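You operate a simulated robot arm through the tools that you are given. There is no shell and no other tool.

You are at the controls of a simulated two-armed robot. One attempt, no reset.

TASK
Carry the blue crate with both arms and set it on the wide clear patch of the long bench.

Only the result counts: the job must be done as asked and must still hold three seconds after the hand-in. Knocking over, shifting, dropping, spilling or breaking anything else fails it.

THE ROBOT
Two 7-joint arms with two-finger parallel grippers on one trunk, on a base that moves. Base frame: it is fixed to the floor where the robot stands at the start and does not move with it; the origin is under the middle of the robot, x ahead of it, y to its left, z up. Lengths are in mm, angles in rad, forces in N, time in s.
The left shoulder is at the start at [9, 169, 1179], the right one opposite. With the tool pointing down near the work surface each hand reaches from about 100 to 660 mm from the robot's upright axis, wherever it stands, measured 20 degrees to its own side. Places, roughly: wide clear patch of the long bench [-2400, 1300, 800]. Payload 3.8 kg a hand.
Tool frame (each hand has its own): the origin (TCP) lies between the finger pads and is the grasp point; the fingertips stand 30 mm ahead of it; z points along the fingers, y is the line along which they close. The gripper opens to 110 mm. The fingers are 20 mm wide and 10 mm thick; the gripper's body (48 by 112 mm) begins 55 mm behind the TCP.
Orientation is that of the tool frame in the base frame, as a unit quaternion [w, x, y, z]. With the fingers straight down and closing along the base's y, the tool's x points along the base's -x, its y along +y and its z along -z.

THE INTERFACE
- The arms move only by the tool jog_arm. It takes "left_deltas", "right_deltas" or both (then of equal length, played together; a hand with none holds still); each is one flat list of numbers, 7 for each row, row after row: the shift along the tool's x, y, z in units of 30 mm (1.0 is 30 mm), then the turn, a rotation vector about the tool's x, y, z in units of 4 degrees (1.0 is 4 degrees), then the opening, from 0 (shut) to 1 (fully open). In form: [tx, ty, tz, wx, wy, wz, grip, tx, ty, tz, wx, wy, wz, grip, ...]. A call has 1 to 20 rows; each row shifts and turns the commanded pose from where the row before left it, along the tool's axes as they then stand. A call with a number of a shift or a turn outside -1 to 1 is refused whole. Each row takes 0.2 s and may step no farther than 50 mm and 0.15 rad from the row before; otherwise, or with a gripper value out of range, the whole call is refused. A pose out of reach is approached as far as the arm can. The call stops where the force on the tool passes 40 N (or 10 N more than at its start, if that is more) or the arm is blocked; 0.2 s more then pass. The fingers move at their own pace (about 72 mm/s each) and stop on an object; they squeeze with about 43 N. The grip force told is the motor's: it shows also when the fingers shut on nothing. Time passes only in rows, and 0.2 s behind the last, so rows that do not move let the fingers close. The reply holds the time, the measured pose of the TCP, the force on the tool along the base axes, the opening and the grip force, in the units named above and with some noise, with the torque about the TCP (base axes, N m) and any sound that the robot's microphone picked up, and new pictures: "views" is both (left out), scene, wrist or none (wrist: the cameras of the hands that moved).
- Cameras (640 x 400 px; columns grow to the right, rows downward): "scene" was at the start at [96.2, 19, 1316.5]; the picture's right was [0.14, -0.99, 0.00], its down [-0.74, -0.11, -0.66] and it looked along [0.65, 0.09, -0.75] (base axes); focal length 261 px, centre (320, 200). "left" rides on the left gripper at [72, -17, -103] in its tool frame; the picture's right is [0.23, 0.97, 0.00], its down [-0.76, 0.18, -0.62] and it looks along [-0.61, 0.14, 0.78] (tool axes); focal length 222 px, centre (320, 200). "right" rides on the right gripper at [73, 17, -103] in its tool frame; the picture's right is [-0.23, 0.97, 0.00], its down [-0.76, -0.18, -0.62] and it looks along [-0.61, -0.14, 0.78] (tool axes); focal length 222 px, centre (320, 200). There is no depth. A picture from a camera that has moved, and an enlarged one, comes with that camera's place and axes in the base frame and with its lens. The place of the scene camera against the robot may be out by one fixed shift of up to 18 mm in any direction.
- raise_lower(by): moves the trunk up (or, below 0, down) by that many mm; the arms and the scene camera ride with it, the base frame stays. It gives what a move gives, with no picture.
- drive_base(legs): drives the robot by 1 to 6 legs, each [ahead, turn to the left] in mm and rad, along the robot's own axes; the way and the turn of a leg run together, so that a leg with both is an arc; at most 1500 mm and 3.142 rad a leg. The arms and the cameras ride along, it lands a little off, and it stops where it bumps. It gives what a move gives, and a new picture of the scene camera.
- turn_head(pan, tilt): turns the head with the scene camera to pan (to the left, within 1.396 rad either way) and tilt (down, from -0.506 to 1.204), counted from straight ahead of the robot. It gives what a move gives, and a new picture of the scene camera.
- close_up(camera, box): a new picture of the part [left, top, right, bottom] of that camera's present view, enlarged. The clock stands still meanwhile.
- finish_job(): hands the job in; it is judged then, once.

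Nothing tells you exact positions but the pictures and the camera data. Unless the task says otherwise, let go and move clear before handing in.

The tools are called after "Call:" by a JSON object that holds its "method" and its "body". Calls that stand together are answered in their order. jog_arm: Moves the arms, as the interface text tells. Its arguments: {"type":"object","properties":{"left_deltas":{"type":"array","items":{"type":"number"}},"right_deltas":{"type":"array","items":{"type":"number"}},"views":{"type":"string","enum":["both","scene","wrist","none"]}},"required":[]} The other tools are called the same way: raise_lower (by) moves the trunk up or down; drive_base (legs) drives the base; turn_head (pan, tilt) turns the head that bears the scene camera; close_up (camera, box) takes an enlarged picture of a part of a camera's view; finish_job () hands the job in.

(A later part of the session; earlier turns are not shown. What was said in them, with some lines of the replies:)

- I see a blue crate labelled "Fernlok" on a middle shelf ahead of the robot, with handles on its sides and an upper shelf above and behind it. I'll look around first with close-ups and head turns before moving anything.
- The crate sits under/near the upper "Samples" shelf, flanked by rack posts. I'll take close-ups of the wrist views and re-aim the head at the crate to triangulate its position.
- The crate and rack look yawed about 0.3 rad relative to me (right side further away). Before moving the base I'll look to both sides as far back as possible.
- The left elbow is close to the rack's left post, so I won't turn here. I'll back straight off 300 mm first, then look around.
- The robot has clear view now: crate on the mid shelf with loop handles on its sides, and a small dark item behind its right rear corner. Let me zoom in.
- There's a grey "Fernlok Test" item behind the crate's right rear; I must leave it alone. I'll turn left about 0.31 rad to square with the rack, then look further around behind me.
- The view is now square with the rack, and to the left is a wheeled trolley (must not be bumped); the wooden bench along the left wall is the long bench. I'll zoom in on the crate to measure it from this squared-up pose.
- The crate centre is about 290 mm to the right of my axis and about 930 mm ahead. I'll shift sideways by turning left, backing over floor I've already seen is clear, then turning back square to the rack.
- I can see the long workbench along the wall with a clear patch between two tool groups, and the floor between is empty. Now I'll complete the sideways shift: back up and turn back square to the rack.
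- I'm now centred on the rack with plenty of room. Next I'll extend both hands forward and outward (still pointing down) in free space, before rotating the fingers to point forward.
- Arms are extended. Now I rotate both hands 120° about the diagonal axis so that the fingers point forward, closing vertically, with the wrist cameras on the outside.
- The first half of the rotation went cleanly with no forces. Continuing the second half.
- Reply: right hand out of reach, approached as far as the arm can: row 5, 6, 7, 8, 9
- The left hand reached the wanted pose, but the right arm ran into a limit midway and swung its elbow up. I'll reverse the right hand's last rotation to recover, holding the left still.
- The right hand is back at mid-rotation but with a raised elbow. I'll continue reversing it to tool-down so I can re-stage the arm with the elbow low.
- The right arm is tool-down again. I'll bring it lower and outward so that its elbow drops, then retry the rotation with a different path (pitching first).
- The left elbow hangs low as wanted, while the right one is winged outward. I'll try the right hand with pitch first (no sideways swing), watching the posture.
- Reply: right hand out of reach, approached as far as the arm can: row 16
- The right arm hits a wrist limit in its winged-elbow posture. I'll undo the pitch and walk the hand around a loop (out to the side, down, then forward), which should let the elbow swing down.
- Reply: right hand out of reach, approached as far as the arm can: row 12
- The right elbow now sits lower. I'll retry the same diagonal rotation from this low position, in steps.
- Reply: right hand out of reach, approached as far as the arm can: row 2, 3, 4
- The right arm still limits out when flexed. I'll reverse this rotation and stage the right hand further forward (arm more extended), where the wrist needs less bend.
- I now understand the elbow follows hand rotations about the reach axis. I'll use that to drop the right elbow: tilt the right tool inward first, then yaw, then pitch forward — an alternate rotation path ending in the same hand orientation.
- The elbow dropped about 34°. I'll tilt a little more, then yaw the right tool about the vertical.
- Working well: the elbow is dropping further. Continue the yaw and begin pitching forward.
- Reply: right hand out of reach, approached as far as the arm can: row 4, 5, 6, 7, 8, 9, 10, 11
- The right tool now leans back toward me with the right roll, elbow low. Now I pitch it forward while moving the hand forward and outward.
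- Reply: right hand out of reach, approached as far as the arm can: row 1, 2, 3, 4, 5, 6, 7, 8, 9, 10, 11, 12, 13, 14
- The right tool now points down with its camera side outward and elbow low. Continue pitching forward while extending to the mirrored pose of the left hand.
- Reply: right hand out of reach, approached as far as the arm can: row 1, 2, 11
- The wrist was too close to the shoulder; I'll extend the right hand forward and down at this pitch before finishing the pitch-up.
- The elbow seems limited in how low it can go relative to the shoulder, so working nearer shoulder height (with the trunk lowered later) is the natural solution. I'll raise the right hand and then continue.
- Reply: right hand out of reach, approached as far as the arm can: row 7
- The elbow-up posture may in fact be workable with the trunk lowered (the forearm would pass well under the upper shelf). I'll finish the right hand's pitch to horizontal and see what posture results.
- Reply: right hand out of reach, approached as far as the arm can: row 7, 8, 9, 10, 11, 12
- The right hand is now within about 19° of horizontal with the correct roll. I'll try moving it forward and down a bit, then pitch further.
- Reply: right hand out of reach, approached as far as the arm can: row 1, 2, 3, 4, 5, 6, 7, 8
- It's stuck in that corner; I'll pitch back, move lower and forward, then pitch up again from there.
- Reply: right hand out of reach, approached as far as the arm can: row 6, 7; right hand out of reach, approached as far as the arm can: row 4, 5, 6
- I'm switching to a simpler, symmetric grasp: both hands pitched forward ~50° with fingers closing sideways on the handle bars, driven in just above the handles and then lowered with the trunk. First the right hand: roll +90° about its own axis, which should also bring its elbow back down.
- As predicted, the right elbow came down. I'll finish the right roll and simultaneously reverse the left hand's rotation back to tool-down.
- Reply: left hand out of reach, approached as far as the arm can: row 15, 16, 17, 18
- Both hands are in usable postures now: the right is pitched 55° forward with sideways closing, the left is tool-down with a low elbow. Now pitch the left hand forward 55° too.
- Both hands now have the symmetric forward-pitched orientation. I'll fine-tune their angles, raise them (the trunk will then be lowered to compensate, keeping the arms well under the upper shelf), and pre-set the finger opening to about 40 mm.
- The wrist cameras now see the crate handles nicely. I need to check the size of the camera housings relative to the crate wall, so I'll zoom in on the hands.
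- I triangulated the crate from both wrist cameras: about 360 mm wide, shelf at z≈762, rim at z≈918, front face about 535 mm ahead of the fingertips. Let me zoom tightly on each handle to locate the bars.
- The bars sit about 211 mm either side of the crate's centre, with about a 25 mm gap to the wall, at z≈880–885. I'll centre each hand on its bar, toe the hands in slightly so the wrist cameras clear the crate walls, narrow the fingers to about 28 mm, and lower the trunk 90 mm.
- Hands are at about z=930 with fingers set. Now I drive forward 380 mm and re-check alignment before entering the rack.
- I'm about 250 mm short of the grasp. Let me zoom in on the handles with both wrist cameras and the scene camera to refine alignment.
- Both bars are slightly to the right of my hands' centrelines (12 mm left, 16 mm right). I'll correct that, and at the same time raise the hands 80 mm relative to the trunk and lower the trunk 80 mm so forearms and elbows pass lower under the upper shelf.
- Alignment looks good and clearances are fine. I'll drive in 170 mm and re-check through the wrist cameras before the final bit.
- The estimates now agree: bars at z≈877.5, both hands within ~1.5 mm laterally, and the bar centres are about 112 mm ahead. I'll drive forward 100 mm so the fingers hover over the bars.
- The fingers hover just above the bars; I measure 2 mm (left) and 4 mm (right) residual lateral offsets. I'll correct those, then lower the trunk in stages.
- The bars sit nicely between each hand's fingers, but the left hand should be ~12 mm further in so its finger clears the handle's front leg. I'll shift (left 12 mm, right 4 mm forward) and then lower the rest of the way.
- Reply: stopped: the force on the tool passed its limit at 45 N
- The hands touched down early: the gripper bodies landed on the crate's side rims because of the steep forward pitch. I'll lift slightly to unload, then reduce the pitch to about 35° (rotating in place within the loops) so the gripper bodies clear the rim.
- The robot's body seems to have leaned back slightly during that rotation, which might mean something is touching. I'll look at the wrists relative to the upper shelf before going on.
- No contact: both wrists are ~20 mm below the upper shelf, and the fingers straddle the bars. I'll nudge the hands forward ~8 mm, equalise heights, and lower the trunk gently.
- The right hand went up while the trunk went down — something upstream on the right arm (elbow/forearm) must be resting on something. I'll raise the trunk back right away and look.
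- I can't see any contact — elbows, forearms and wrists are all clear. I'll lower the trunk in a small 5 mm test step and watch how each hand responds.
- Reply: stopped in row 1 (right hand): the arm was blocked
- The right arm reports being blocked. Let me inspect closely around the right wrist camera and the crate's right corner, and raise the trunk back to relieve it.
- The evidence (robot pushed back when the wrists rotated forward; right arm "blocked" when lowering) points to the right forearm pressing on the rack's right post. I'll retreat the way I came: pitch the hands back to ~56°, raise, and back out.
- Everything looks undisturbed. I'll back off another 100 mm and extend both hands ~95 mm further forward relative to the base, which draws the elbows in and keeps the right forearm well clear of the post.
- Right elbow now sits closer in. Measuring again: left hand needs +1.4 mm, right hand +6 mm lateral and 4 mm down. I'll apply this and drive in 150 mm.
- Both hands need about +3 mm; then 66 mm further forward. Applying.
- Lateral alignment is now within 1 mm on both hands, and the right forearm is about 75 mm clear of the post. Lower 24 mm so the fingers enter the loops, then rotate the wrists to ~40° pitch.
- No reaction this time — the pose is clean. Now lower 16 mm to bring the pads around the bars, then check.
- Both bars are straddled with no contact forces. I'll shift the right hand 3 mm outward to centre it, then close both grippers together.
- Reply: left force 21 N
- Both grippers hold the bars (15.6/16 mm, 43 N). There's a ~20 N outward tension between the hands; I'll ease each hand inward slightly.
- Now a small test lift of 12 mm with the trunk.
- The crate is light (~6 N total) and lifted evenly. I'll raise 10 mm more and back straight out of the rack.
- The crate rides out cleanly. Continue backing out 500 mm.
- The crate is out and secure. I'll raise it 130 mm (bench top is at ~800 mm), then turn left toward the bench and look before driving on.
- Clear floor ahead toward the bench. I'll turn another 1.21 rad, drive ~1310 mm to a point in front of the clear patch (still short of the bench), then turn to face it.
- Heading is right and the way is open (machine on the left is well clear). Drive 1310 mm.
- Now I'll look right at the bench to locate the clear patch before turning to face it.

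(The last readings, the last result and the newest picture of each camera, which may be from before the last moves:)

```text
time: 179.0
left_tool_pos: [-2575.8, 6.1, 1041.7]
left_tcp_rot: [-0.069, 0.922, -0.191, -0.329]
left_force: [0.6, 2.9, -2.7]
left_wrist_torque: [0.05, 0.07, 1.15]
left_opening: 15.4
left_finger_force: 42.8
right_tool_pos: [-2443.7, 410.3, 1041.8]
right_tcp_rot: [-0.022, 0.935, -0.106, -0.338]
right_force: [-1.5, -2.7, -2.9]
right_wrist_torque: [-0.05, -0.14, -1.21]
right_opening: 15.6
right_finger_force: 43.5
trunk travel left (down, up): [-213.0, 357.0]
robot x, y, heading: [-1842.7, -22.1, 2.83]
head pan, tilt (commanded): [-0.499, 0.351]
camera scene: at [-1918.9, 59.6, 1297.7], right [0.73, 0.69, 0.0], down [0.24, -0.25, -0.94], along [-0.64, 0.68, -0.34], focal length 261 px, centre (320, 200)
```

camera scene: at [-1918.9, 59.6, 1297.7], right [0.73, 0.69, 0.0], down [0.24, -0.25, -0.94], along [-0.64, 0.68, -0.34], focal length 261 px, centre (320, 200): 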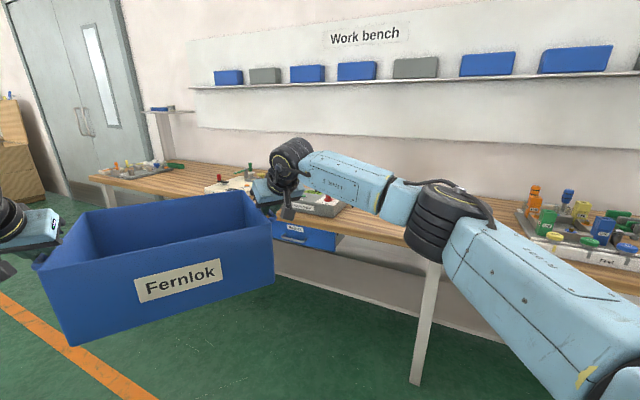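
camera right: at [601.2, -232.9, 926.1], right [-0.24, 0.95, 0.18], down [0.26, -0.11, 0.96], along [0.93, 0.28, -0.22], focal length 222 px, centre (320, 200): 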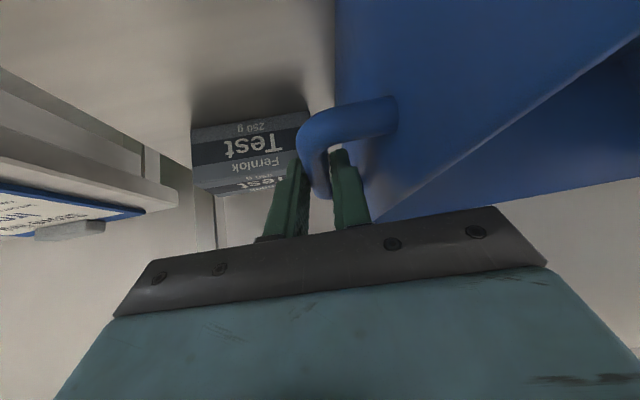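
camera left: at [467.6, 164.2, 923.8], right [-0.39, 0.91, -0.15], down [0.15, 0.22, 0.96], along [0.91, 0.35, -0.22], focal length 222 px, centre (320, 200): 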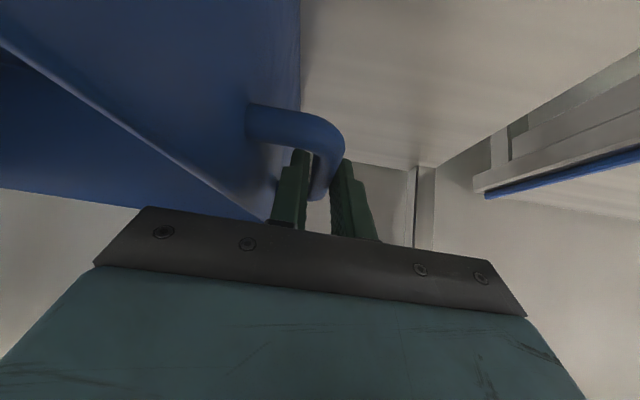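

Call:
{"method": "turn_head", "body": {"pan": -0.95, "tilt": 0.4}}

Call:
{"method": "close_up", "body": {"camera": "scene", "box": [140, 140, 460, 340]}}

```text
time: 179.9
left_tool_pos: [-2576.6, 5.3, 1042.0]
left_tcp_rot: [-0.069, 0.922, -0.191, -0.329]
left_force: [1.1, 2.7, -2.5]
left_wrist_torque: [0.02, -0.01, 1.2]
left_opening: 15.3
left_finger_force: 43.3
right_tool_pos: [-2443.6, 412.1, 1042.8]
right_tcp_rot: [-0.021, 0.935, -0.107, -0.338]
right_force: [-1.6, -3.4, -2.9]
right_wrist_torque: [-0.03, -0.06, -1.23]
right_opening: 15.5
right_finger_force: 42.6
trunk travel left (down, up): [-213.0, 357.0]
robot x, y, heading: [-1848.5, -21.7, 2.821]
head pan, tilt (commanded): [-0.949, 0.4]
camera scene: at [-1883.0, 80.1, 1293.2], right [0.95, 0.3, 0.0], down [0.12, -0.37, -0.92], along [-0.28, 0.88, -0.39], focal length 261 px, centre (320, 200)
```

scene: 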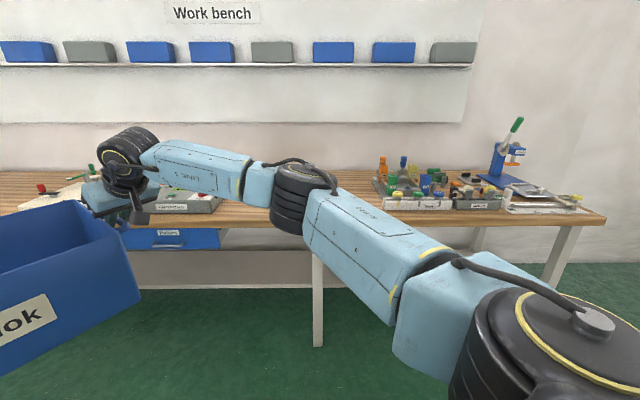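

```text
2.00 times, centred on (300, 240) of scene
camera zoom: at [-1883.0, 80.1, 1293.2], right [0.95, 0.3, 0.0], down [0.12, -0.37, -0.92], along [-0.28, 0.88, -0.39], focal length 522 px, centre (360, 120)
```

zoom: 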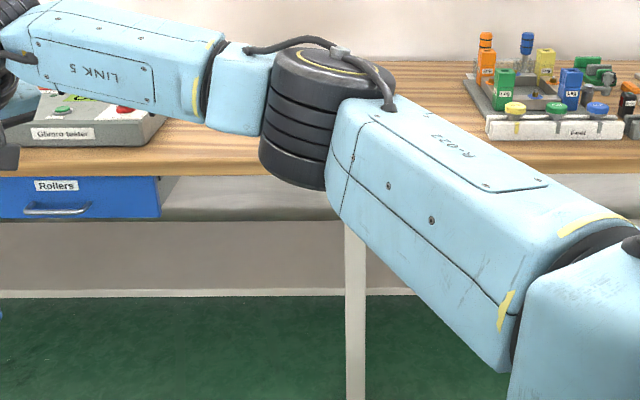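

The clear patch lies between the "Gizmo tester" box and the bottle tray, ~735 mm wide, centred close to the given point. I'll drive 130 mm more and turn right to face the bench squarely.

Call:
{"method": "drive_base", "body": {"legs": [[130, 0], [0, -0.921]]}}

Call:
{"method": "turn_head", "body": {"pan": 0.0, "tilt": 0.35}}

```text
time: 183.5
left_tool_pos: [-2381.6, 613.9, 1041.8]
left_tcp_rot: [-0.208, 0.741, -0.581, -0.265]
left_force: [1.9, 0.9, -3.9]
left_wrist_torque: [-0.03, -0.01, 1.21]
left_opening: 15.0
left_finger_force: 42.7
right_tool_pos: [-1978.4, 754.1, 1043.3]
right_tcp_rot: [-0.17, 0.79, -0.51, -0.294]
right_force: [-2.6, -0.5, -2.0]
right_wrist_torque: [-0.04, 0.02, -1.12]
right_opening: 15.5
right_finger_force: 43.2
trunk travel left (down, up): [-213.0, 357.0]
robot x, y, heading: [-1967.2, 15.3, 1.897]
head pan, tilt (commanded): [-0.949, 0.4]
camera scene: at [-1906.4, 120.0, 1293.2], right [0.82, -0.58, 0.0], down [-0.23, -0.32, -0.92], along [0.53, 0.75, -0.39], focal length 261 px, centre (320, 200)
```

scene: 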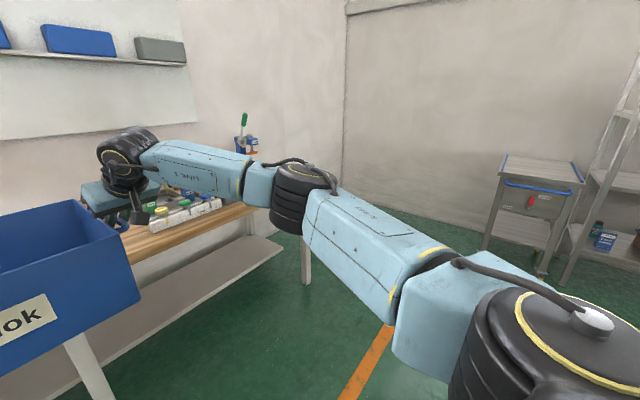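

```text
time: 184.8
left_tool_pos: [-2382.6, 614.1, 1041.3]
left_tcp_rot: [-0.208, 0.741, -0.581, -0.265]
left_force: [3.1, 2.0, -3.4]
left_wrist_torque: [0.01, -0.01, 1.17]
left_opening: 15.3
left_finger_force: 42.9
right_tool_pos: [-1980.4, 753.8, 1043.2]
right_tcp_rot: [-0.169, 0.79, -0.511, -0.293]
right_force: [-2.1, -1.4, -2.6]
right_wrist_torque: [-0.09, 0.01, -1.17]
right_opening: 15.3
right_finger_force: 43.1
trunk travel left (down, up): [-213.0, 357.0]
robot x, y, heading: [-1963.0, 13.3, 1.903]
head pan, tilt (commanded): [0.0, 0.351]
camera scene: at [-1990.7, 132.3, 1297.7], right [0.95, 0.33, 0.0], down [0.11, -0.33, -0.94], along [-0.31, 0.89, -0.34], focal length 261 px, centre (320, 200)
```

scene: 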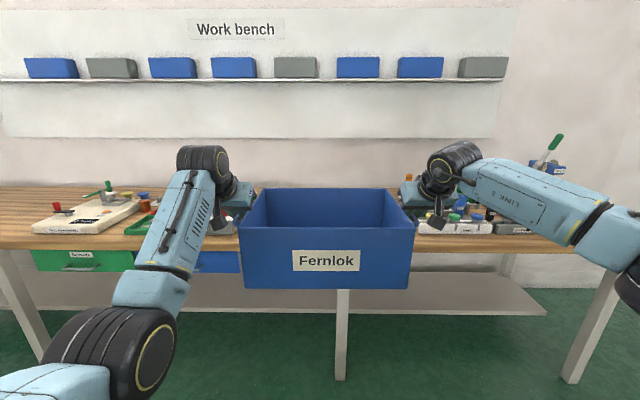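

I'm facing the bench. Let me measure squareness and the bench front edge in zoomed views.

Call:
{"method": "close_up", "body": {"camera": "scene", "box": [0, 160, 320, 360]}}

Call:
{"method": "close_up", "body": {"camera": "scene", "box": [320, 160, 640, 360]}}

```text
2.00 times, centred on (160, 260) of scene
camera zoom: at [-1990.7, 132.3, 1297.7], right [0.95, 0.33, 0.0], down [0.11, -0.33, -0.94], along [-0.31, 0.89, -0.34], focal length 522 px, centre (640, 80)
```

zoom: 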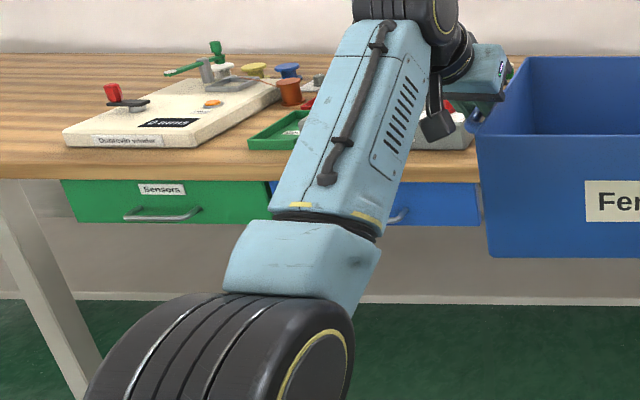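

```text
2.00 times, centred on (480, 260) of scene
camera zoom: at [-1990.7, 132.3, 1297.7], right [0.95, 0.33, 0.0], down [0.11, -0.33, -0.94], along [-0.31, 0.89, -0.34], focal length 522 px, centre (0, 80)
```

zoom: 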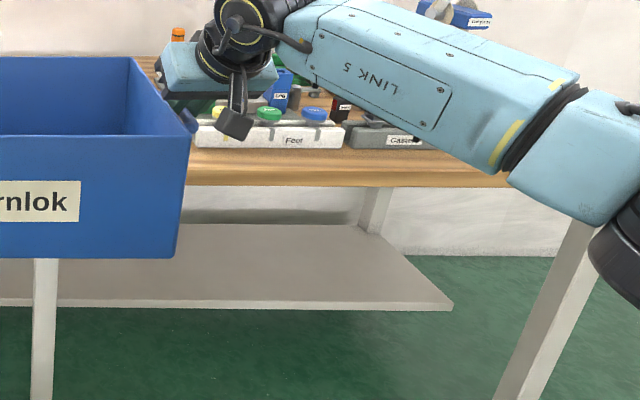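

The bench is square to me within ~1° and the crate is centred on the clear patch (about ±370 mm free on each side). I'll drive forward 400 mm and check again.

Call:
{"method": "drive_base", "body": {"legs": [[400, -0.012]]}}

Call:
{"method": "turn_head", "body": {"pan": 0.0, "tilt": 0.6}}

```text
time: 187.2
left_tool_pos: [-2506.1, 993.7, 1041.7]
left_tcp_rot: [-0.21, 0.738, -0.585, -0.264]
left_force: [2.1, 1.1, -3.8]
left_wrist_torque: [0.02, -0.01, 1.16]
left_opening: 15.3
left_finger_force: 43.2
right_tool_pos: [-2101.0, 1128.7, 1041.7]
right_tcp_rot: [-0.171, 0.788, -0.515, -0.292]
right_force: [-3.1, 0.1, -3.2]
right_wrist_torque: [-0.07, 0.05, -1.2]
right_opening: 15.6
right_finger_force: 42.9
trunk travel left (down, up): [-213.0, 357.0]
robot x, y, heading: [-2094.5, 390.0, 1.895]
head pan, tilt (commanded): [0.0, 0.351]
camera scene: at [-2118.5, 508.7, 1297.7], right [0.95, 0.32, 0.0], down [0.11, -0.33, -0.94], along [-0.3, 0.89, -0.34], focal length 261 px, centre (320, 200)
```

scene: 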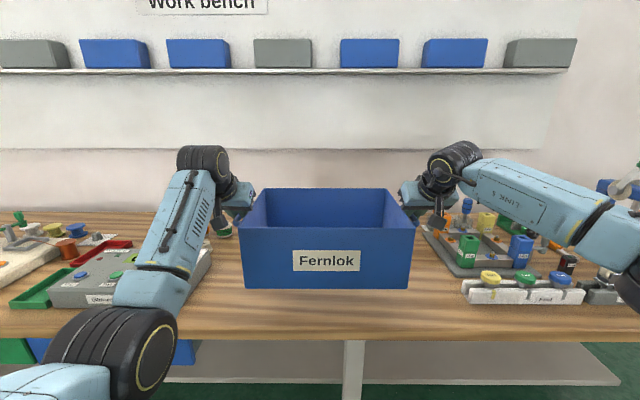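

```text
time: 188.0
left_tool_pos: [-2505.8, 992.2, 1040.1]
left_tcp_rot: [-0.21, 0.739, -0.584, -0.264]
left_force: [2.3, 0.6, -2.9]
left_wrist_torque: [0.03, -0.03, 1.19]
left_opening: 15.3
left_finger_force: 43.1
right_tool_pos: [-2101.4, 1129.6, 1041.5]
right_tcp_rot: [-0.172, 0.788, -0.515, -0.292]
right_force: [-2.7, 0.0, -3.0]
right_wrist_torque: [-0.04, 0.05, -1.24]
right_opening: 15.7
right_finger_force: 42.8
trunk travel left (down, up): [-213.0, 357.0]
robot x, y, heading: [-2094.0, 392.4, 1.897]
head pan, tilt (commanded): [0.0, 0.6]
camera scene: at [-2116.8, 503.6, 1275.0], right [0.95, 0.32, 0.0], down [0.18, -0.54, -0.83], along [-0.26, 0.78, -0.56], focal length 261 px, centre (320, 200)
```

scene: 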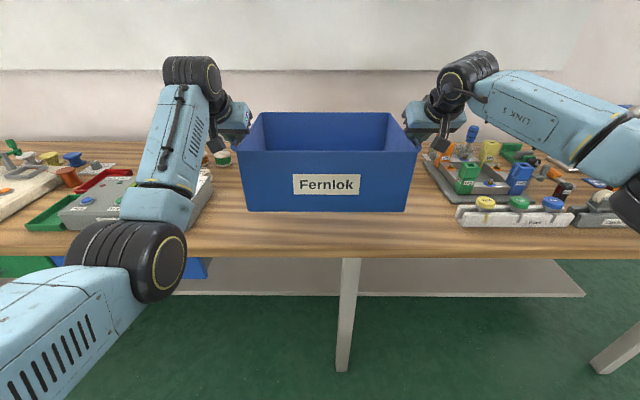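

Nearly there. I'll look down to check how much room the base has before the bench.

Call:
{"method": "turn_head", "body": {"pan": 0.0, "tilt": 1.2}}

Call:
{"method": "turn_head", "body": {"pan": 0.7, "tilt": 1.1}}

```text
time: 189.0
left_tool_pos: [-2505.6, 993.2, 1042.0]
left_tcp_rot: [-0.21, 0.738, -0.584, -0.264]
left_force: [2.7, 0.3, -3.5]
left_wrist_torque: [0.03, -0.02, 1.18]
left_opening: 14.9
left_finger_force: 42.9
right_tool_pos: [-2102.6, 1129.5, 1041.5]
right_tcp_rot: [-0.17, 0.788, -0.514, -0.292]
right_force: [-2.8, -1.0, -3.3]
right_wrist_torque: [-0.09, -0.02, -1.19]
right_opening: 15.5
right_finger_force: 43.3
trunk travel left (down, up): [-213.0, 357.0]
robot x, y, heading: [-2090.8, 390.2, 1.89]
head pan, tilt (commanded): [0.0, 1.201]
camera scene: at [-2106.4, 472.9, 1230.4], right [0.95, 0.32, 0.0], down [0.3, -0.88, -0.36], along [-0.12, 0.34, -0.93], focal length 261 px, centre (320, 200)
```

scene: 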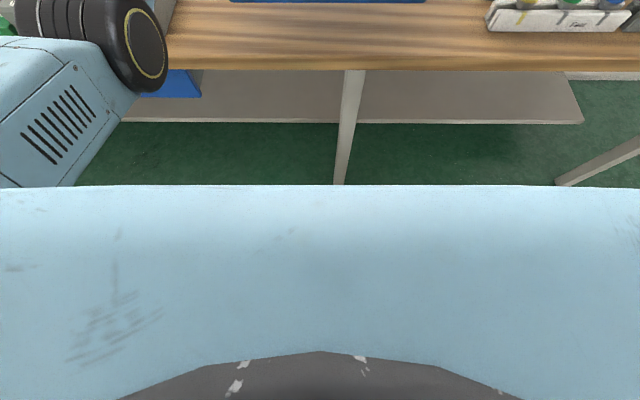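

```text
time: 190.1
left_tool_pos: [-2505.4, 993.6, 1040.8]
left_tcp_rot: [-0.209, 0.738, -0.584, -0.264]
left_force: [3.0, 0.7, -3.2]
left_wrist_torque: [0.07, -0.04, 1.2]
left_opening: 15.3
left_finger_force: 43.4
right_tool_pos: [-2101.9, 1129.5, 1042.0]
right_tcp_rot: [-0.171, 0.788, -0.515, -0.292]
right_force: [-2.8, -1.2, -2.9]
right_wrist_torque: [-0.07, -0.02, -1.19]
right_opening: 15.3
right_finger_force: 42.9
trunk travel left (down, up): [-213.0, 357.0]
robot x, y, heading: [-2095.7, 391.9, 1.894]
head pan, tilt (commanded): [0.7, 1.1]
camera scene: at [-2142.5, 452.6, 1236.4], right [0.52, 0.85, 0.0], down [0.76, -0.46, -0.45], along [-0.39, 0.24, -0.89], focal length 261 px, centre (320, 200)
```

scene: 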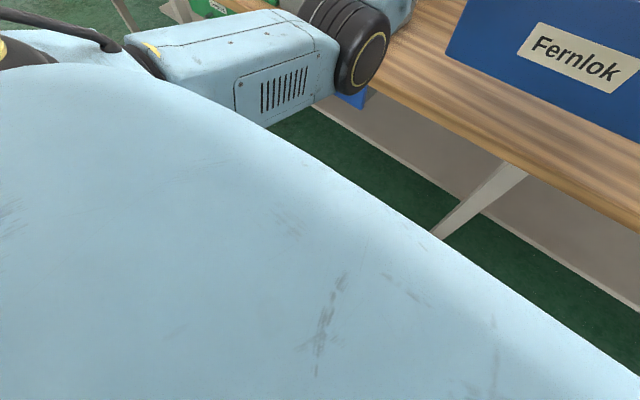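

There's enough room: bench edge ≈580 mm from my axis, body front ≈250 mm. I'll drive 210 mm, which puts the crate's centre essentially at the patch centre.

Call:
{"method": "drive_base", "body": {"legs": [[210, 0]]}}

Call:
{"method": "turn_head", "body": {"pan": 0.0, "tilt": 0.7}}

```text
time: 191.7
left_tool_pos: [-2573.8, 1196.9, 1041.5]
left_tcp_rot: [-0.211, 0.738, -0.585, -0.263]
left_force: [2.6, -0.2, -3.5]
left_wrist_torque: [0.0, -0.04, 1.16]
left_opening: 15.2
left_finger_force: 42.9
right_tool_pos: [-2168.7, 1332.5, 1042.3]
right_tcp_rot: [-0.172, 0.787, -0.516, -0.291]
right_force: [-3.1, -0.9, -4.3]
right_wrist_torque: [-0.09, 0.03, -1.18]
right_opening: 15.4
right_finger_force: 42.9
trunk travel left (down, up): [-213.0, 357.0]
robot x, y, heading: [-2159.9, 594.0, 1.893]
head pan, tilt (commanded): [0.7, 1.1]
camera scene: at [-2210.8, 655.9, 1236.3], right [0.52, 0.85, 0.0], down [0.76, -0.46, -0.45], along [-0.39, 0.24, -0.89], focal length 261 px, centre (320, 200)
```

scene: 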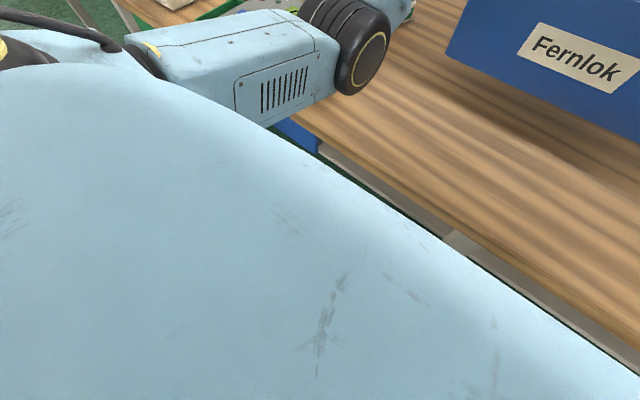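

```text
time: 192.8
left_tool_pos: [-2573.6, 1196.6, 1041.6]
left_tcp_rot: [-0.21, 0.738, -0.585, -0.264]
left_force: [3.1, 0.8, -2.6]
left_wrist_torque: [0.04, -0.01, 1.18]
left_opening: 15.2
left_finger_force: 43.7
right_tool_pos: [-2169.1, 1332.8, 1042.2]
right_tcp_rot: [-0.171, 0.788, -0.515, -0.292]
right_force: [-2.7, 0.5, -2.8]
right_wrist_torque: [-0.07, 0.02, -1.24]
right_opening: 15.6
right_finger_force: 43.0
trunk travel left (down, up): [-213.0, 357.0]
robot x, y, heading: [-2162.0, 591.1, 1.893]
head pan, tilt (commanded): [0.0, 0.7]
camera scene: at [-2183.7, 702.7, 1266.3], right [0.95, 0.32, 0.0], down [0.21, -0.61, -0.76], along [-0.24, 0.72, -0.64], focal length 261 px, centre (320, 200)
```

scene: 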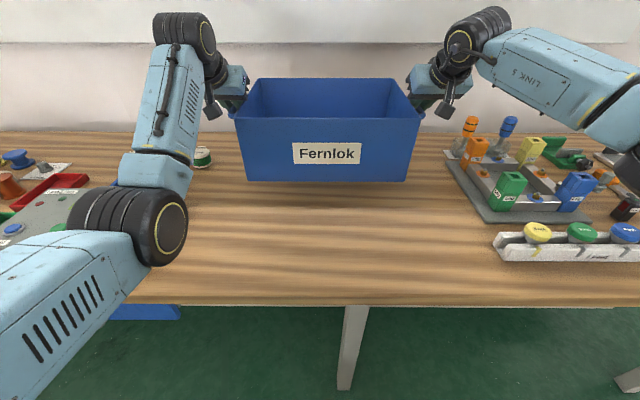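

The crate hovers over the middle of the clear patch (centre ≈ [-2376, 1279]). Now lower gently: first 55 mm, then small steps.

Call:
{"method": "raise_lower", "body": {"by": -55}}

Call:
{"method": "turn_head", "body": {"pan": 0.0, "tilt": 0.75}}

```text
time: 193.8
left_tool_pos: [-2573.3, 1195.4, 987.3]
left_tcp_rot: [-0.21, 0.738, -0.584, -0.264]
left_force: [2.2, 1.0, -3.8]
left_wrist_torque: [0.02, -0.01, 1.17]
left_opening: 15.1
left_finger_force: 43.2
right_tool_pos: [-2169.0, 1332.2, 987.6]
right_tcp_rot: [-0.172, 0.787, -0.515, -0.293]
right_force: [-3.1, -1.1, -1.6]
right_wrist_torque: [-0.11, -0.03, -1.22]
right_opening: 15.5
right_finger_force: 42.7
trunk travel left (down, up): [-158.0, 412.0]
robot x, y, heading: [-2160.3, 588.9, 1.898]
head pan, tilt (commanded): [0.0, 0.7]
```

```text
time: 194.4
left_tool_pos: [-2574.2, 1194.5, 986.4]
left_tcp_rot: [-0.21, 0.738, -0.585, -0.264]
left_force: [1.9, 1.7, -2.9]
left_wrist_torque: [0.02, -0.05, 1.2]
left_opening: 15.3
left_finger_force: 42.4
right_tool_pos: [-2169.5, 1331.6, 987.9]
right_tcp_rot: [-0.17, 0.788, -0.515, -0.292]
right_force: [-2.6, -0.5, -3.9]
right_wrist_torque: [-0.09, -0.03, -1.19]
right_opening: 15.3
right_finger_force: 42.9
trunk travel left (down, up): [-158.0, 412.0]
robot x, y, heading: [-2159.9, 595.5, 1.891]
head pan, tilt (commanded): [0.0, 0.75]
camera scene: at [-2182.9, 700.8, 1207.1], right [0.95, 0.32, 0.0], down [0.22, -0.65, -0.73], along [-0.23, 0.69, -0.68], focal length 261 px, centre (320, 200)
```

scene: 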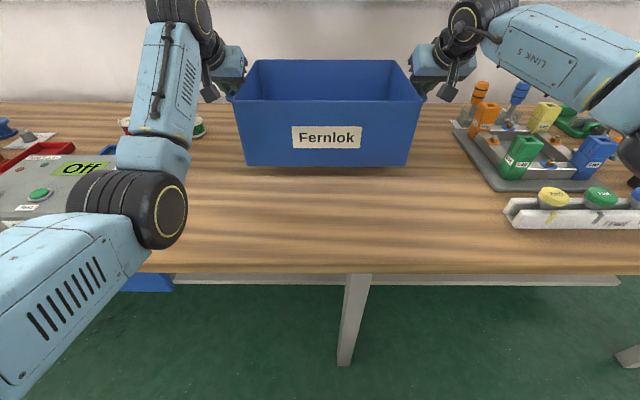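

Call:
{"method": "raise_lower", "body": {"by": -22}}

Call:
{"method": "close_up", "body": {"camera": "scene", "box": [200, 40, 460, 200]}}

```text
time: 195.1
left_tool_pos: [-2572.3, 1195.7, 965.0]
left_tcp_rot: [-0.209, 0.738, -0.585, -0.264]
left_force: [3.5, 1.2, -2.7]
left_wrist_torque: [0.0, 0.02, 1.21]
left_opening: 15.2
left_finger_force: 42.4
right_tool_pos: [-2168.3, 1330.3, 966.4]
right_tcp_rot: [-0.172, 0.787, -0.515, -0.292]
right_force: [-3.1, -0.5, -2.0]
right_wrist_torque: [-0.05, -0.01, -1.18]
right_opening: 15.3
right_finger_force: 43.0
trunk travel left (down, up): [-136.0, 434.0]
robot x, y, heading: [-2159.6, 587.7, 1.896]
head pan, tilt (commanded): [0.0, 0.75]
```

```text
2.46 times, centred on (330, 120) of scene
camera zoom: at [-2182.9, 700.5, 1185.1], right [0.95, 0.32, 0.0], down [0.22, -0.65, -0.73], along [-0.23, 0.69, -0.68], focal length 643 px, centre (295, 397)
```

zoom: 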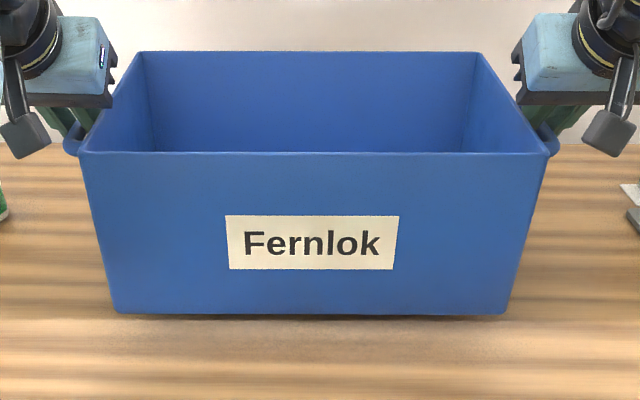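

Call:
{"method": "raise_lower", "body": {"by": -12}}

Call:
{"method": "raise_lower", "body": {"by": -8}}

```text
time: 195.7
left_tool_pos: [-2572.5, 1195.5, 952.7]
left_tcp_rot: [-0.21, 0.738, -0.585, -0.263]
left_force: [2.4, 1.0, -2.5]
left_wrist_torque: [-0.03, -0.05, 1.2]
left_opening: 15.3
left_finger_force: 43.3
right_tool_pos: [-2168.3, 1331.0, 953.6]
right_tcp_rot: [-0.171, 0.787, -0.515, -0.292]
right_force: [-2.5, -0.7, -2.6]
right_wrist_torque: [-0.03, -0.01, -1.18]
right_opening: 15.6
right_finger_force: 43.3
trunk travel left (down, up): [-124.0, 446.0]
robot x, y, heading: [-2161.8, 594.2, 1.896]
head pan, tilt (commanded): [0.0, 0.75]
```

```text
time: 196.2
left_tool_pos: [-2572.4, 1195.2, 945.4]
left_tcp_rot: [-0.21, 0.738, -0.584, -0.264]
left_force: [2.7, 0.1, -2.9]
left_wrist_torque: [0.04, -0.03, 1.19]
left_opening: 15.3
left_finger_force: 42.9
right_tool_pos: [-2168.7, 1331.9, 945.3]
right_tcp_rot: [-0.172, 0.787, -0.515, -0.292]
right_force: [-2.5, -1.3, -4.0]
right_wrist_torque: [-0.05, 0.0, -1.21]
right_opening: 15.5
right_finger_force: 43.3
trunk travel left (down, up): [-116.0, 454.0]
robot x, y, heading: [-2161.4, 592.3, 1.891]
head pan, tilt (commanded): [0.0, 0.75]
```

Call:
{"method": "raise_lower", "body": {"by": -5}}

Call:
{"method": "raise_lower", "body": {"by": -4}}

Call:
{"method": "close_up", "body": {"camera": "scene", "box": [220, 100, 440, 238]}}

```text
time: 196.8
left_tool_pos: [-2572.8, 1196.0, 938.9]
left_tcp_rot: [-0.21, 0.738, -0.584, -0.264]
left_force: [3.3, 0.6, -2.2]
left_wrist_torque: [-0.02, -0.03, 1.16]
left_opening: 15.2
left_finger_force: 43.1
right_tool_pos: [-2168.3, 1331.4, 939.8]
right_tcp_rot: [-0.171, 0.788, -0.515, -0.292]
right_force: [-3.1, -0.5, -3.0]
right_wrist_torque: [-0.08, 0.01, -1.19]
right_opening: 15.5
right_finger_force: 43.1
trunk travel left (down, up): [-111.0, 459.0]
robot x, y, heading: [-2162.7, 591.9, 1.897]
head pan, tilt (commanded): [0.0, 0.75]
```

```text
time: 197.3
left_tool_pos: [-2572.4, 1195.4, 934.6]
left_tcp_rot: [-0.21, 0.738, -0.584, -0.264]
left_force: [2.8, 1.3, -3.7]
left_wrist_torque: [0.02, -0.06, 1.18]
left_opening: 15.3
left_finger_force: 42.6
right_tool_pos: [-2167.7, 1331.7, 935.8]
right_tcp_rot: [-0.171, 0.788, -0.515, -0.292]
right_force: [-3.3, -1.2, -3.3]
right_wrist_torque: [-0.07, -0.02, -1.16]
right_opening: 15.2
right_finger_force: 43.4
trunk travel left (down, up): [-107.0, 463.0]
robot x, y, heading: [-2157.3, 591.0, 1.894]
head pan, tilt (commanded): [0.0, 0.75]
```

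```text
2.90 times, centred on (330, 169) of scene
camera zoom: at [-2182.9, 700.7, 1156.1], right [0.95, 0.32, 0.0], down [0.22, -0.65, -0.73], along [-0.23, 0.69, -0.68], focal length 757 px, centre (291, 290)
```

zoom: 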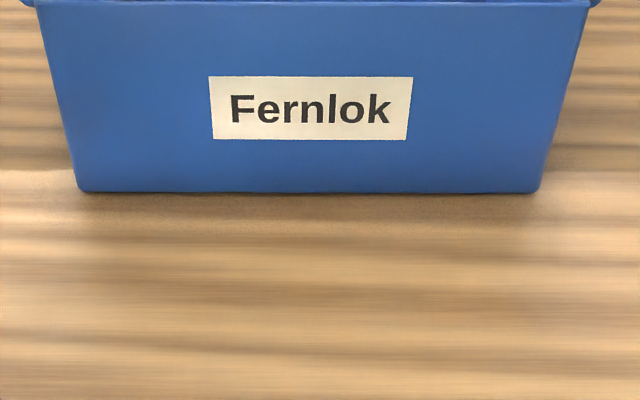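

Call:
{"method": "raise_lower", "body": {"by": -3}}

Call:
{"method": "raise_lower", "body": {"by": -3}}

Call:
{"method": "raise_lower", "body": {"by": -3}}

```text
time: 197.8
left_tool_pos: [-2572.2, 1195.5, 931.7]
left_tcp_rot: [-0.209, 0.738, -0.584, -0.264]
left_force: [2.0, 0.3, -2.5]
left_wrist_torque: [0.05, -0.02, 1.21]
left_opening: 15.2
left_finger_force: 42.9
right_tool_pos: [-2168.3, 1331.7, 933.2]
right_tcp_rot: [-0.171, 0.787, -0.515, -0.293]
right_force: [-2.2, -1.4, -1.2]
right_wrist_torque: [-0.41, -0.06, -1.15]
right_opening: 15.4
right_finger_force: 42.6
trunk travel left (down, up): [-104.0, 466.0]
robot x, y, heading: [-2161.9, 593.9, 1.892]
head pan, tilt (commanded): [0.0, 0.75]
```

```text
time: 198.4
left_tool_pos: [-2573.4, 1195.7, 933.1]
left_tcp_rot: [-0.212, 0.737, -0.584, -0.267]
left_force: [0.4, 4.6, 9.4]
left_wrist_torque: [-1.19, -0.53, 1.14]
left_opening: 15.1
left_finger_force: 42.8
right_tool_pos: [-2167.9, 1331.2, 935.0]
right_tcp_rot: [-0.172, 0.786, -0.514, -0.296]
right_force: [-2.8, 1.5, 13.9]
right_wrist_torque: [-1.27, -0.26, -1.03]
right_opening: 15.6
right_finger_force: 43.1
trunk travel left (down, up): [-101.0, 469.0]
robot x, y, heading: [-2158.2, 593.7, 1.898]
head pan, tilt (commanded): [0.0, 0.75]
```

```text
time: 198.9
left_tool_pos: [-2572.8, 1194.6, 931.3]
left_tcp_rot: [-0.212, 0.736, -0.584, -0.267]
left_force: [-1.1, 8.9, 15.8]
left_wrist_torque: [0.04, -0.07, 1.18]
left_opening: 15.3
left_finger_force: 42.9
right_tool_pos: [-2169.1, 1329.9, 932.4]
right_tcp_rot: [-0.173, 0.786, -0.514, -0.296]
right_force: [-4.9, 8.7, 21.3]
right_wrist_torque: [0.02, 0.12, -1.18]
right_opening: 15.8
right_finger_force: 42.7
trunk travel left (down, up): [-98.0, 472.0]
robot x, y, heading: [-2159.4, 594.0, 1.896]
head pan, tilt (commanded): [0.0, 0.75]
```

Contact: the crate is on the bench and I'm pressing ~35 N. I'll ease up 3 mm, then release.

Call:
{"method": "raise_lower", "body": {"by": 3}}

Call:
{"method": "close_up", "body": {"camera": "scene", "box": [200, 60, 460, 222]}}

```text
time: 199.4
left_tool_pos: [-2572.7, 1195.1, 930.5]
left_tcp_rot: [-0.21, 0.738, -0.585, -0.264]
left_force: [0.0, 4.6, 10.7]
left_wrist_torque: [0.89, 0.34, 1.18]
left_opening: 15.5
left_finger_force: 43.2
right_tool_pos: [-2169.3, 1329.9, 932.3]
right_tcp_rot: [-0.172, 0.787, -0.515, -0.293]
right_force: [-5.0, 6.0, 14.2]
right_wrist_torque: [0.83, 0.26, -1.31]
right_opening: 15.8
right_finger_force: 43.4
trunk travel left (down, up): [-101.0, 469.0]
robot x, y, heading: [-2160.4, 593.2, 1.896]
head pan, tilt (commanded): [0.0, 0.75]
```

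```text
2.46 times, centred on (330, 141) of scene
camera zoom: at [-2182.6, 699.0, 1150.3], right [0.95, 0.32, 0.0], down [0.22, -0.65, -0.73], along [-0.23, 0.69, -0.68], focal length 643 px, centre (295, 345)
```

zoom: 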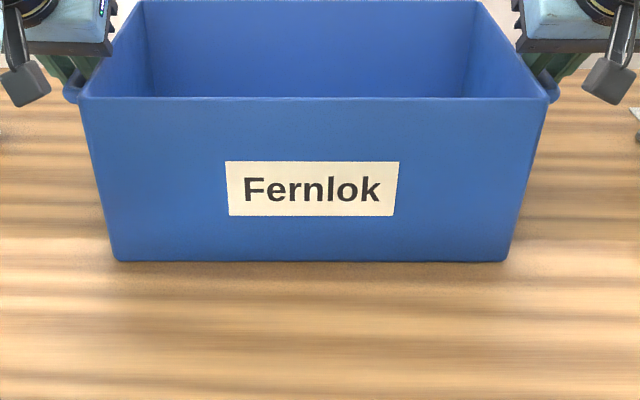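

Call:
{"method": "raise_lower", "body": {"by": 2}}

Call:
{"method": "jog_arm", "body": {"left_deltas": [0, 0, 0, 0, 0, 0, 0.16, 0, 0, 0, 0, 0, 0, 0.2, 0, 0, 0, 0, 0, 0, 0.25, 0, 0, 0, 0, 0, 0, 0.27, 0, 0, 0, 0, 0, 0, 0.27], "right_deltas": [0, 0, 0, 0, 0, 0, 0.16, 0, 0, 0, 0, 0, 0, 0.2, 0, 0, 0, 0, 0, 0, 0.25, 0, 0, 0, 0, 0, 0, 0.27, 0, 0, 0, 0, 0, 0, 0.27], "views": "both"}}

```text
time: 199.9
left_tool_pos: [-2572.5, 1194.5, 930.8]
left_tcp_rot: [-0.209, 0.738, -0.585, -0.263]
left_force: [2.2, 2.3, 3.3]
left_wrist_torque: [0.58, 0.22, 1.19]
left_opening: 15.2
left_finger_force: 42.6
right_tool_pos: [-2168.9, 1330.4, 931.8]
right_tcp_rot: [-0.17, 0.788, -0.515, -0.292]
right_force: [-4.1, 3.0, 9.0]
right_wrist_torque: [0.66, 0.2, -1.24]
right_opening: 15.4
right_finger_force: 42.9
trunk travel left (down, up): [-103.0, 467.0]
robot x, y, heading: [-2162.0, 592.3, 1.893]
head pan, tilt (commanded): [0.0, 0.75]
```

```text
time: 201.1
left_tool_pos: [-2573.2, 1196.1, 931.8]
left_tcp_rot: [-0.211, 0.737, -0.585, -0.264]
left_force: [-0.2, -0.3, 0.3]
left_wrist_torque: [-0.02, 0.0, 0.03]
left_opening: 29.6
left_finger_force: 0.1
right_tool_pos: [-2169.2, 1330.8, 932.9]
right_tcp_rot: [-0.172, 0.787, -0.515, -0.292]
right_force: [-0.3, -0.6, -0.1]
right_wrist_torque: [0.01, 0.04, 0.01]
right_opening: 29.7
right_finger_force: 0.1
trunk travel left (down, up): [-103.0, 467.0]
robot x, y, heading: [-2161.9, 593.5, 1.892]
head pan, tilt (commanded): [0.0, 0.75]
camera scene: at [-2182.8, 700.2, 1152.2], right [0.95, 0.32, 0.0], down [0.22, -0.65, -0.73], along [-0.23, 0.69, -0.68], focal length 261 px, centre (320, 200)
camera right: at [-2132.7, 1214.7, 967.5], right [-0.96, -0.24, 0.18], down [0.11, 0.26, 0.96], along [-0.27, 0.94, -0.22], focal length 222 px, centre (320, 200)
camera left: at [-2529.2, 1082.0, 965.2], right [-0.91, -0.39, -0.15], down [-0.22, 0.15, 0.96], along [-0.36, 0.91, -0.22], focal length 222 px, centre (320, 200)
```

scene: 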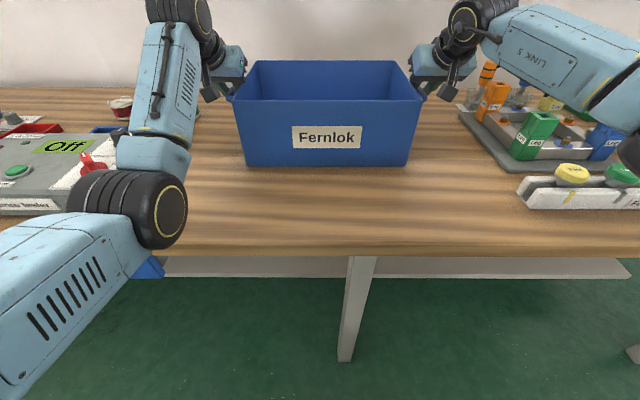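
right: 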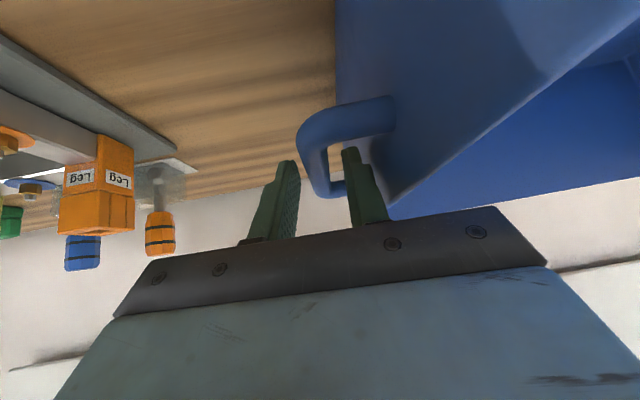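
left: 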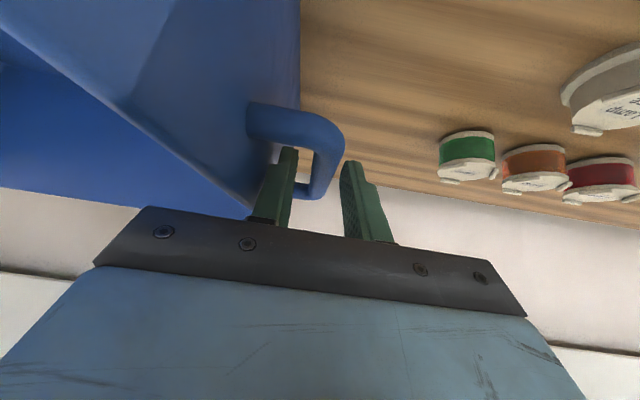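

Released cleanly with zero residual force; the crate sits flat on the bench. I'll raise the hands straight up out of the handle loops.

Call:
{"method": "raise_lower", "body": {"by": 25}}

Call:
{"method": "raise_lower", "body": {"by": 75}}

Call:
{"method": "turn_head", "body": {"pan": 0.0, "tilt": 0.8}}

```text
time: 201.8
left_tool_pos: [-2572.8, 1197.3, 956.6]
left_tcp_rot: [-0.21, 0.738, -0.585, -0.264]
left_force: [0.2, -0.4, 0.0]
left_wrist_torque: [0.01, 0.0, -0.01]
left_opening: 29.7
left_finger_force: 0.0
right_tool_pos: [-2168.0, 1332.1, 956.6]
right_tcp_rot: [-0.172, 0.788, -0.515, -0.292]
right_force: [0.3, 0.8, 0.3]
right_wrist_torque: [0.02, 0.0, 0.05]
right_opening: 29.9
right_finger_force: 0.1
trunk travel left (down, up): [-128.0, 442.0]
robot x, y, heading: [-2162.6, 589.5, 1.889]
head pan, tilt (commanded): [0.0, 0.75]
```

```text
time: 202.9
left_tool_pos: [-2572.6, 1194.5, 1031.7]
left_tcp_rot: [-0.21, 0.738, -0.585, -0.264]
left_force: [0.4, -0.4, -0.3]
left_wrist_torque: [0.01, -0.01, -0.02]
left_opening: 29.6
left_finger_force: 0.1
right_tool_pos: [-2168.7, 1332.0, 1032.6]
right_tcp_rot: [-0.171, 0.788, -0.515, -0.293]
right_force: [-0.9, -0.3, -0.6]
right_wrist_torque: [-0.01, -0.01, 0.02]
right_opening: 29.8
right_finger_force: 0.1
trunk travel left (down, up): [-203.0, 367.0]
robot x, y, heading: [-2157.4, 590.3, 1.896]
head pan, tilt (commanded): [0.0, 0.75]
```

```text
time: 203.6
left_tool_pos: [-2571.5, 1194.8, 1032.1]
left_tcp_rot: [-0.21, 0.738, -0.585, -0.264]
left_force: [-0.2, 0.0, -0.5]
left_wrist_torque: [-0.02, -0.01, 0.0]
left_opening: 29.4
left_finger_force: 0.2
right_tool_pos: [-2169.3, 1330.2, 1033.5]
right_tcp_rot: [-0.172, 0.787, -0.515, -0.292]
right_force: [0.4, 0.2, -0.4]
right_wrist_torque: [0.02, 0.0, -0.01]
right_opening: 29.8
right_finger_force: 0.1
trunk travel left (down, up): [-203.0, 367.0]
robot x, y, heading: [-2159.3, 595.8, 1.892]
head pan, tilt (commanded): [0.0, 0.799]
camera scene: at [-2182.1, 698.1, 1248.2], right [0.95, 0.32, 0.0], down [0.23, -0.68, -0.7], along [-0.22, 0.66, -0.72], focal length 261 px, centre (320, 200)
```

scene: 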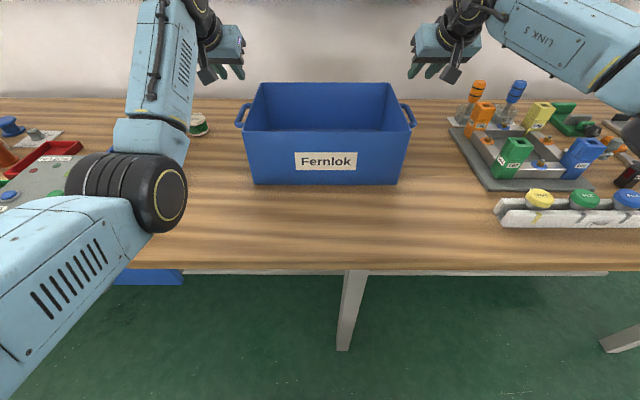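

Hands are clear above and the crate stays put, surrounded by free space. I'll back away from the bench.

Call:
{"method": "drive_base", "body": {"legs": [[-400, 0]]}}

Call:
{"method": "turn_head", "body": {"pan": 0.0, "tilt": 0.45}}

Call:
{"method": "close_up", "body": {"camera": "scene", "box": [120, 100, 520, 350]}}

```text
time: 206.1
left_tool_pos: [-2442.0, 803.2, 1031.7]
left_tcp_rot: [-0.21, 0.738, -0.584, -0.265]
left_force: [-0.1, -0.5, 0.0]
left_wrist_torque: [0.01, -0.01, 0.01]
left_opening: 29.6
left_finger_force: 0.0
right_tool_pos: [-2037.4, 940.4, 1033.6]
right_tcp_rot: [-0.172, 0.788, -0.515, -0.292]
right_force: [0.2, -0.2, 0.0]
right_wrist_torque: [-0.02, 0.01, 0.0]
right_opening: 29.6
right_finger_force: 0.1
trunk travel left (down, up): [-203.0, 367.0]
robot x, y, heading: [-2027.7, 201.1, 1.898]
head pan, tilt (commanded): [0.0, 0.799]
camera scene: at [-2050.6, 306.9, 1248.2], right [0.95, 0.32, 0.0], down [0.23, -0.68, -0.7], along [-0.22, 0.66, -0.72], focal length 261 px, centre (320, 200)
```

scene: 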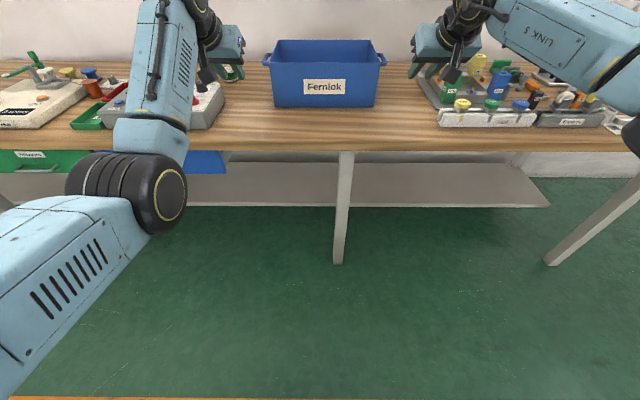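

```text
time: 207.0
left_tool_pos: [-2442.4, 804.8, 1030.4]
left_tcp_rot: [-0.21, 0.739, -0.584, -0.264]
left_force: [0.1, -0.1, -0.2]
left_wrist_torque: [-0.01, 0.0, 0.03]
left_opening: 29.7
left_finger_force: 0.0
right_tool_pos: [-2037.8, 941.2, 1033.8]
right_tcp_rot: [-0.171, 0.788, -0.514, -0.292]
right_force: [-0.9, 0.0, 0.3]
right_wrist_torque: [-0.05, -0.01, 0.02]
right_opening: 29.8
right_finger_force: 0.0
trunk travel left (down, up): [-203.0, 367.0]
robot x, y, heading: [-2029.7, 200.1, 1.896]
head pan, tilt (commanded): [0.0, 0.45]
camera scene: at [-2054.4, 318.0, 1278.5], right [0.95, 0.32, 0.0], down [0.14, -0.41, -0.9], along [-0.29, 0.85, -0.44], focal length 261 px, centre (320, 200)
```

scene: 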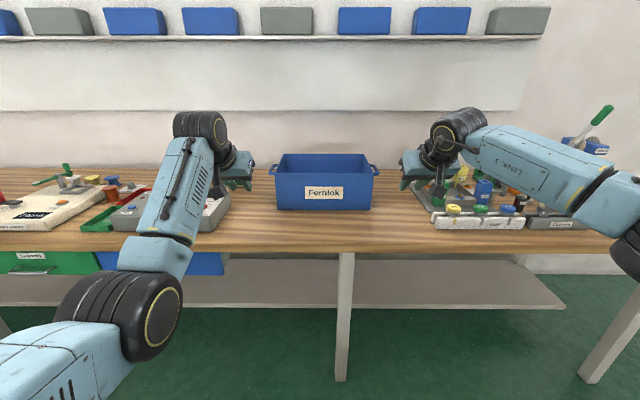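

```text
1.60 times, centred on (320, 225) of scene
camera zoom: at [-2054.4, 318.0, 1278.5], right [0.95, 0.32, 0.0], down [0.14, -0.41, -0.9], along [-0.29, 0.85, -0.44], focal length 418 px, centre (320, 160)
```

zoom: 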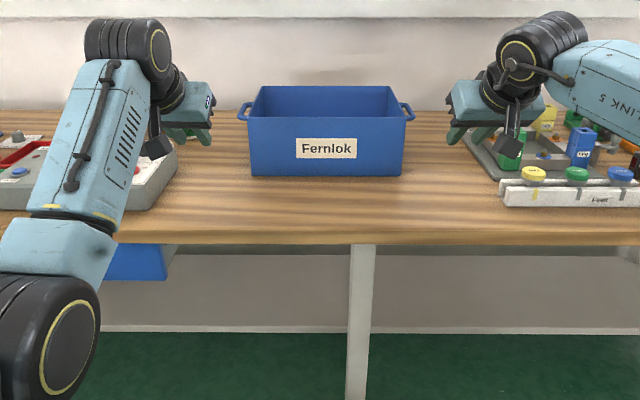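

The blue crate stands flat in the middle of the clear patch, both hands are released and well clear, and nothing else appears disturbed. I'm handing the job in.

Call:
{"method": "finish_job", "body": {}}

```text
The job is handed in.
```

The blue crate is standing flat on the clear patch of the long bench, with its centre at about [-2376, 1279] against your rough [-2400, 1300]. I carried it with both arms, let go, raised the hands clear and backed off about 400 mm. In the last pictures the crate had not moved.

Contacts on the way:
- **Gripper bodies on the crate:** on the first try for the handles, both gripper bodies pressed down on the crate's side rims, up to about 45 N, before the move stopped.
- **Right forearm and the rack:** also on that first try, the right arm was blocked, most likely with the forearm against the rack's right front post. I backed out and came in again with the arms further forward.

In the pictures taken after each contact, the rack and the goods on it looked undisturbed. That includes the small "Test" package next to the crate. The tools on either side of the clear patch also look untouched. I handed the job in, but the reply did not say whether it passed.
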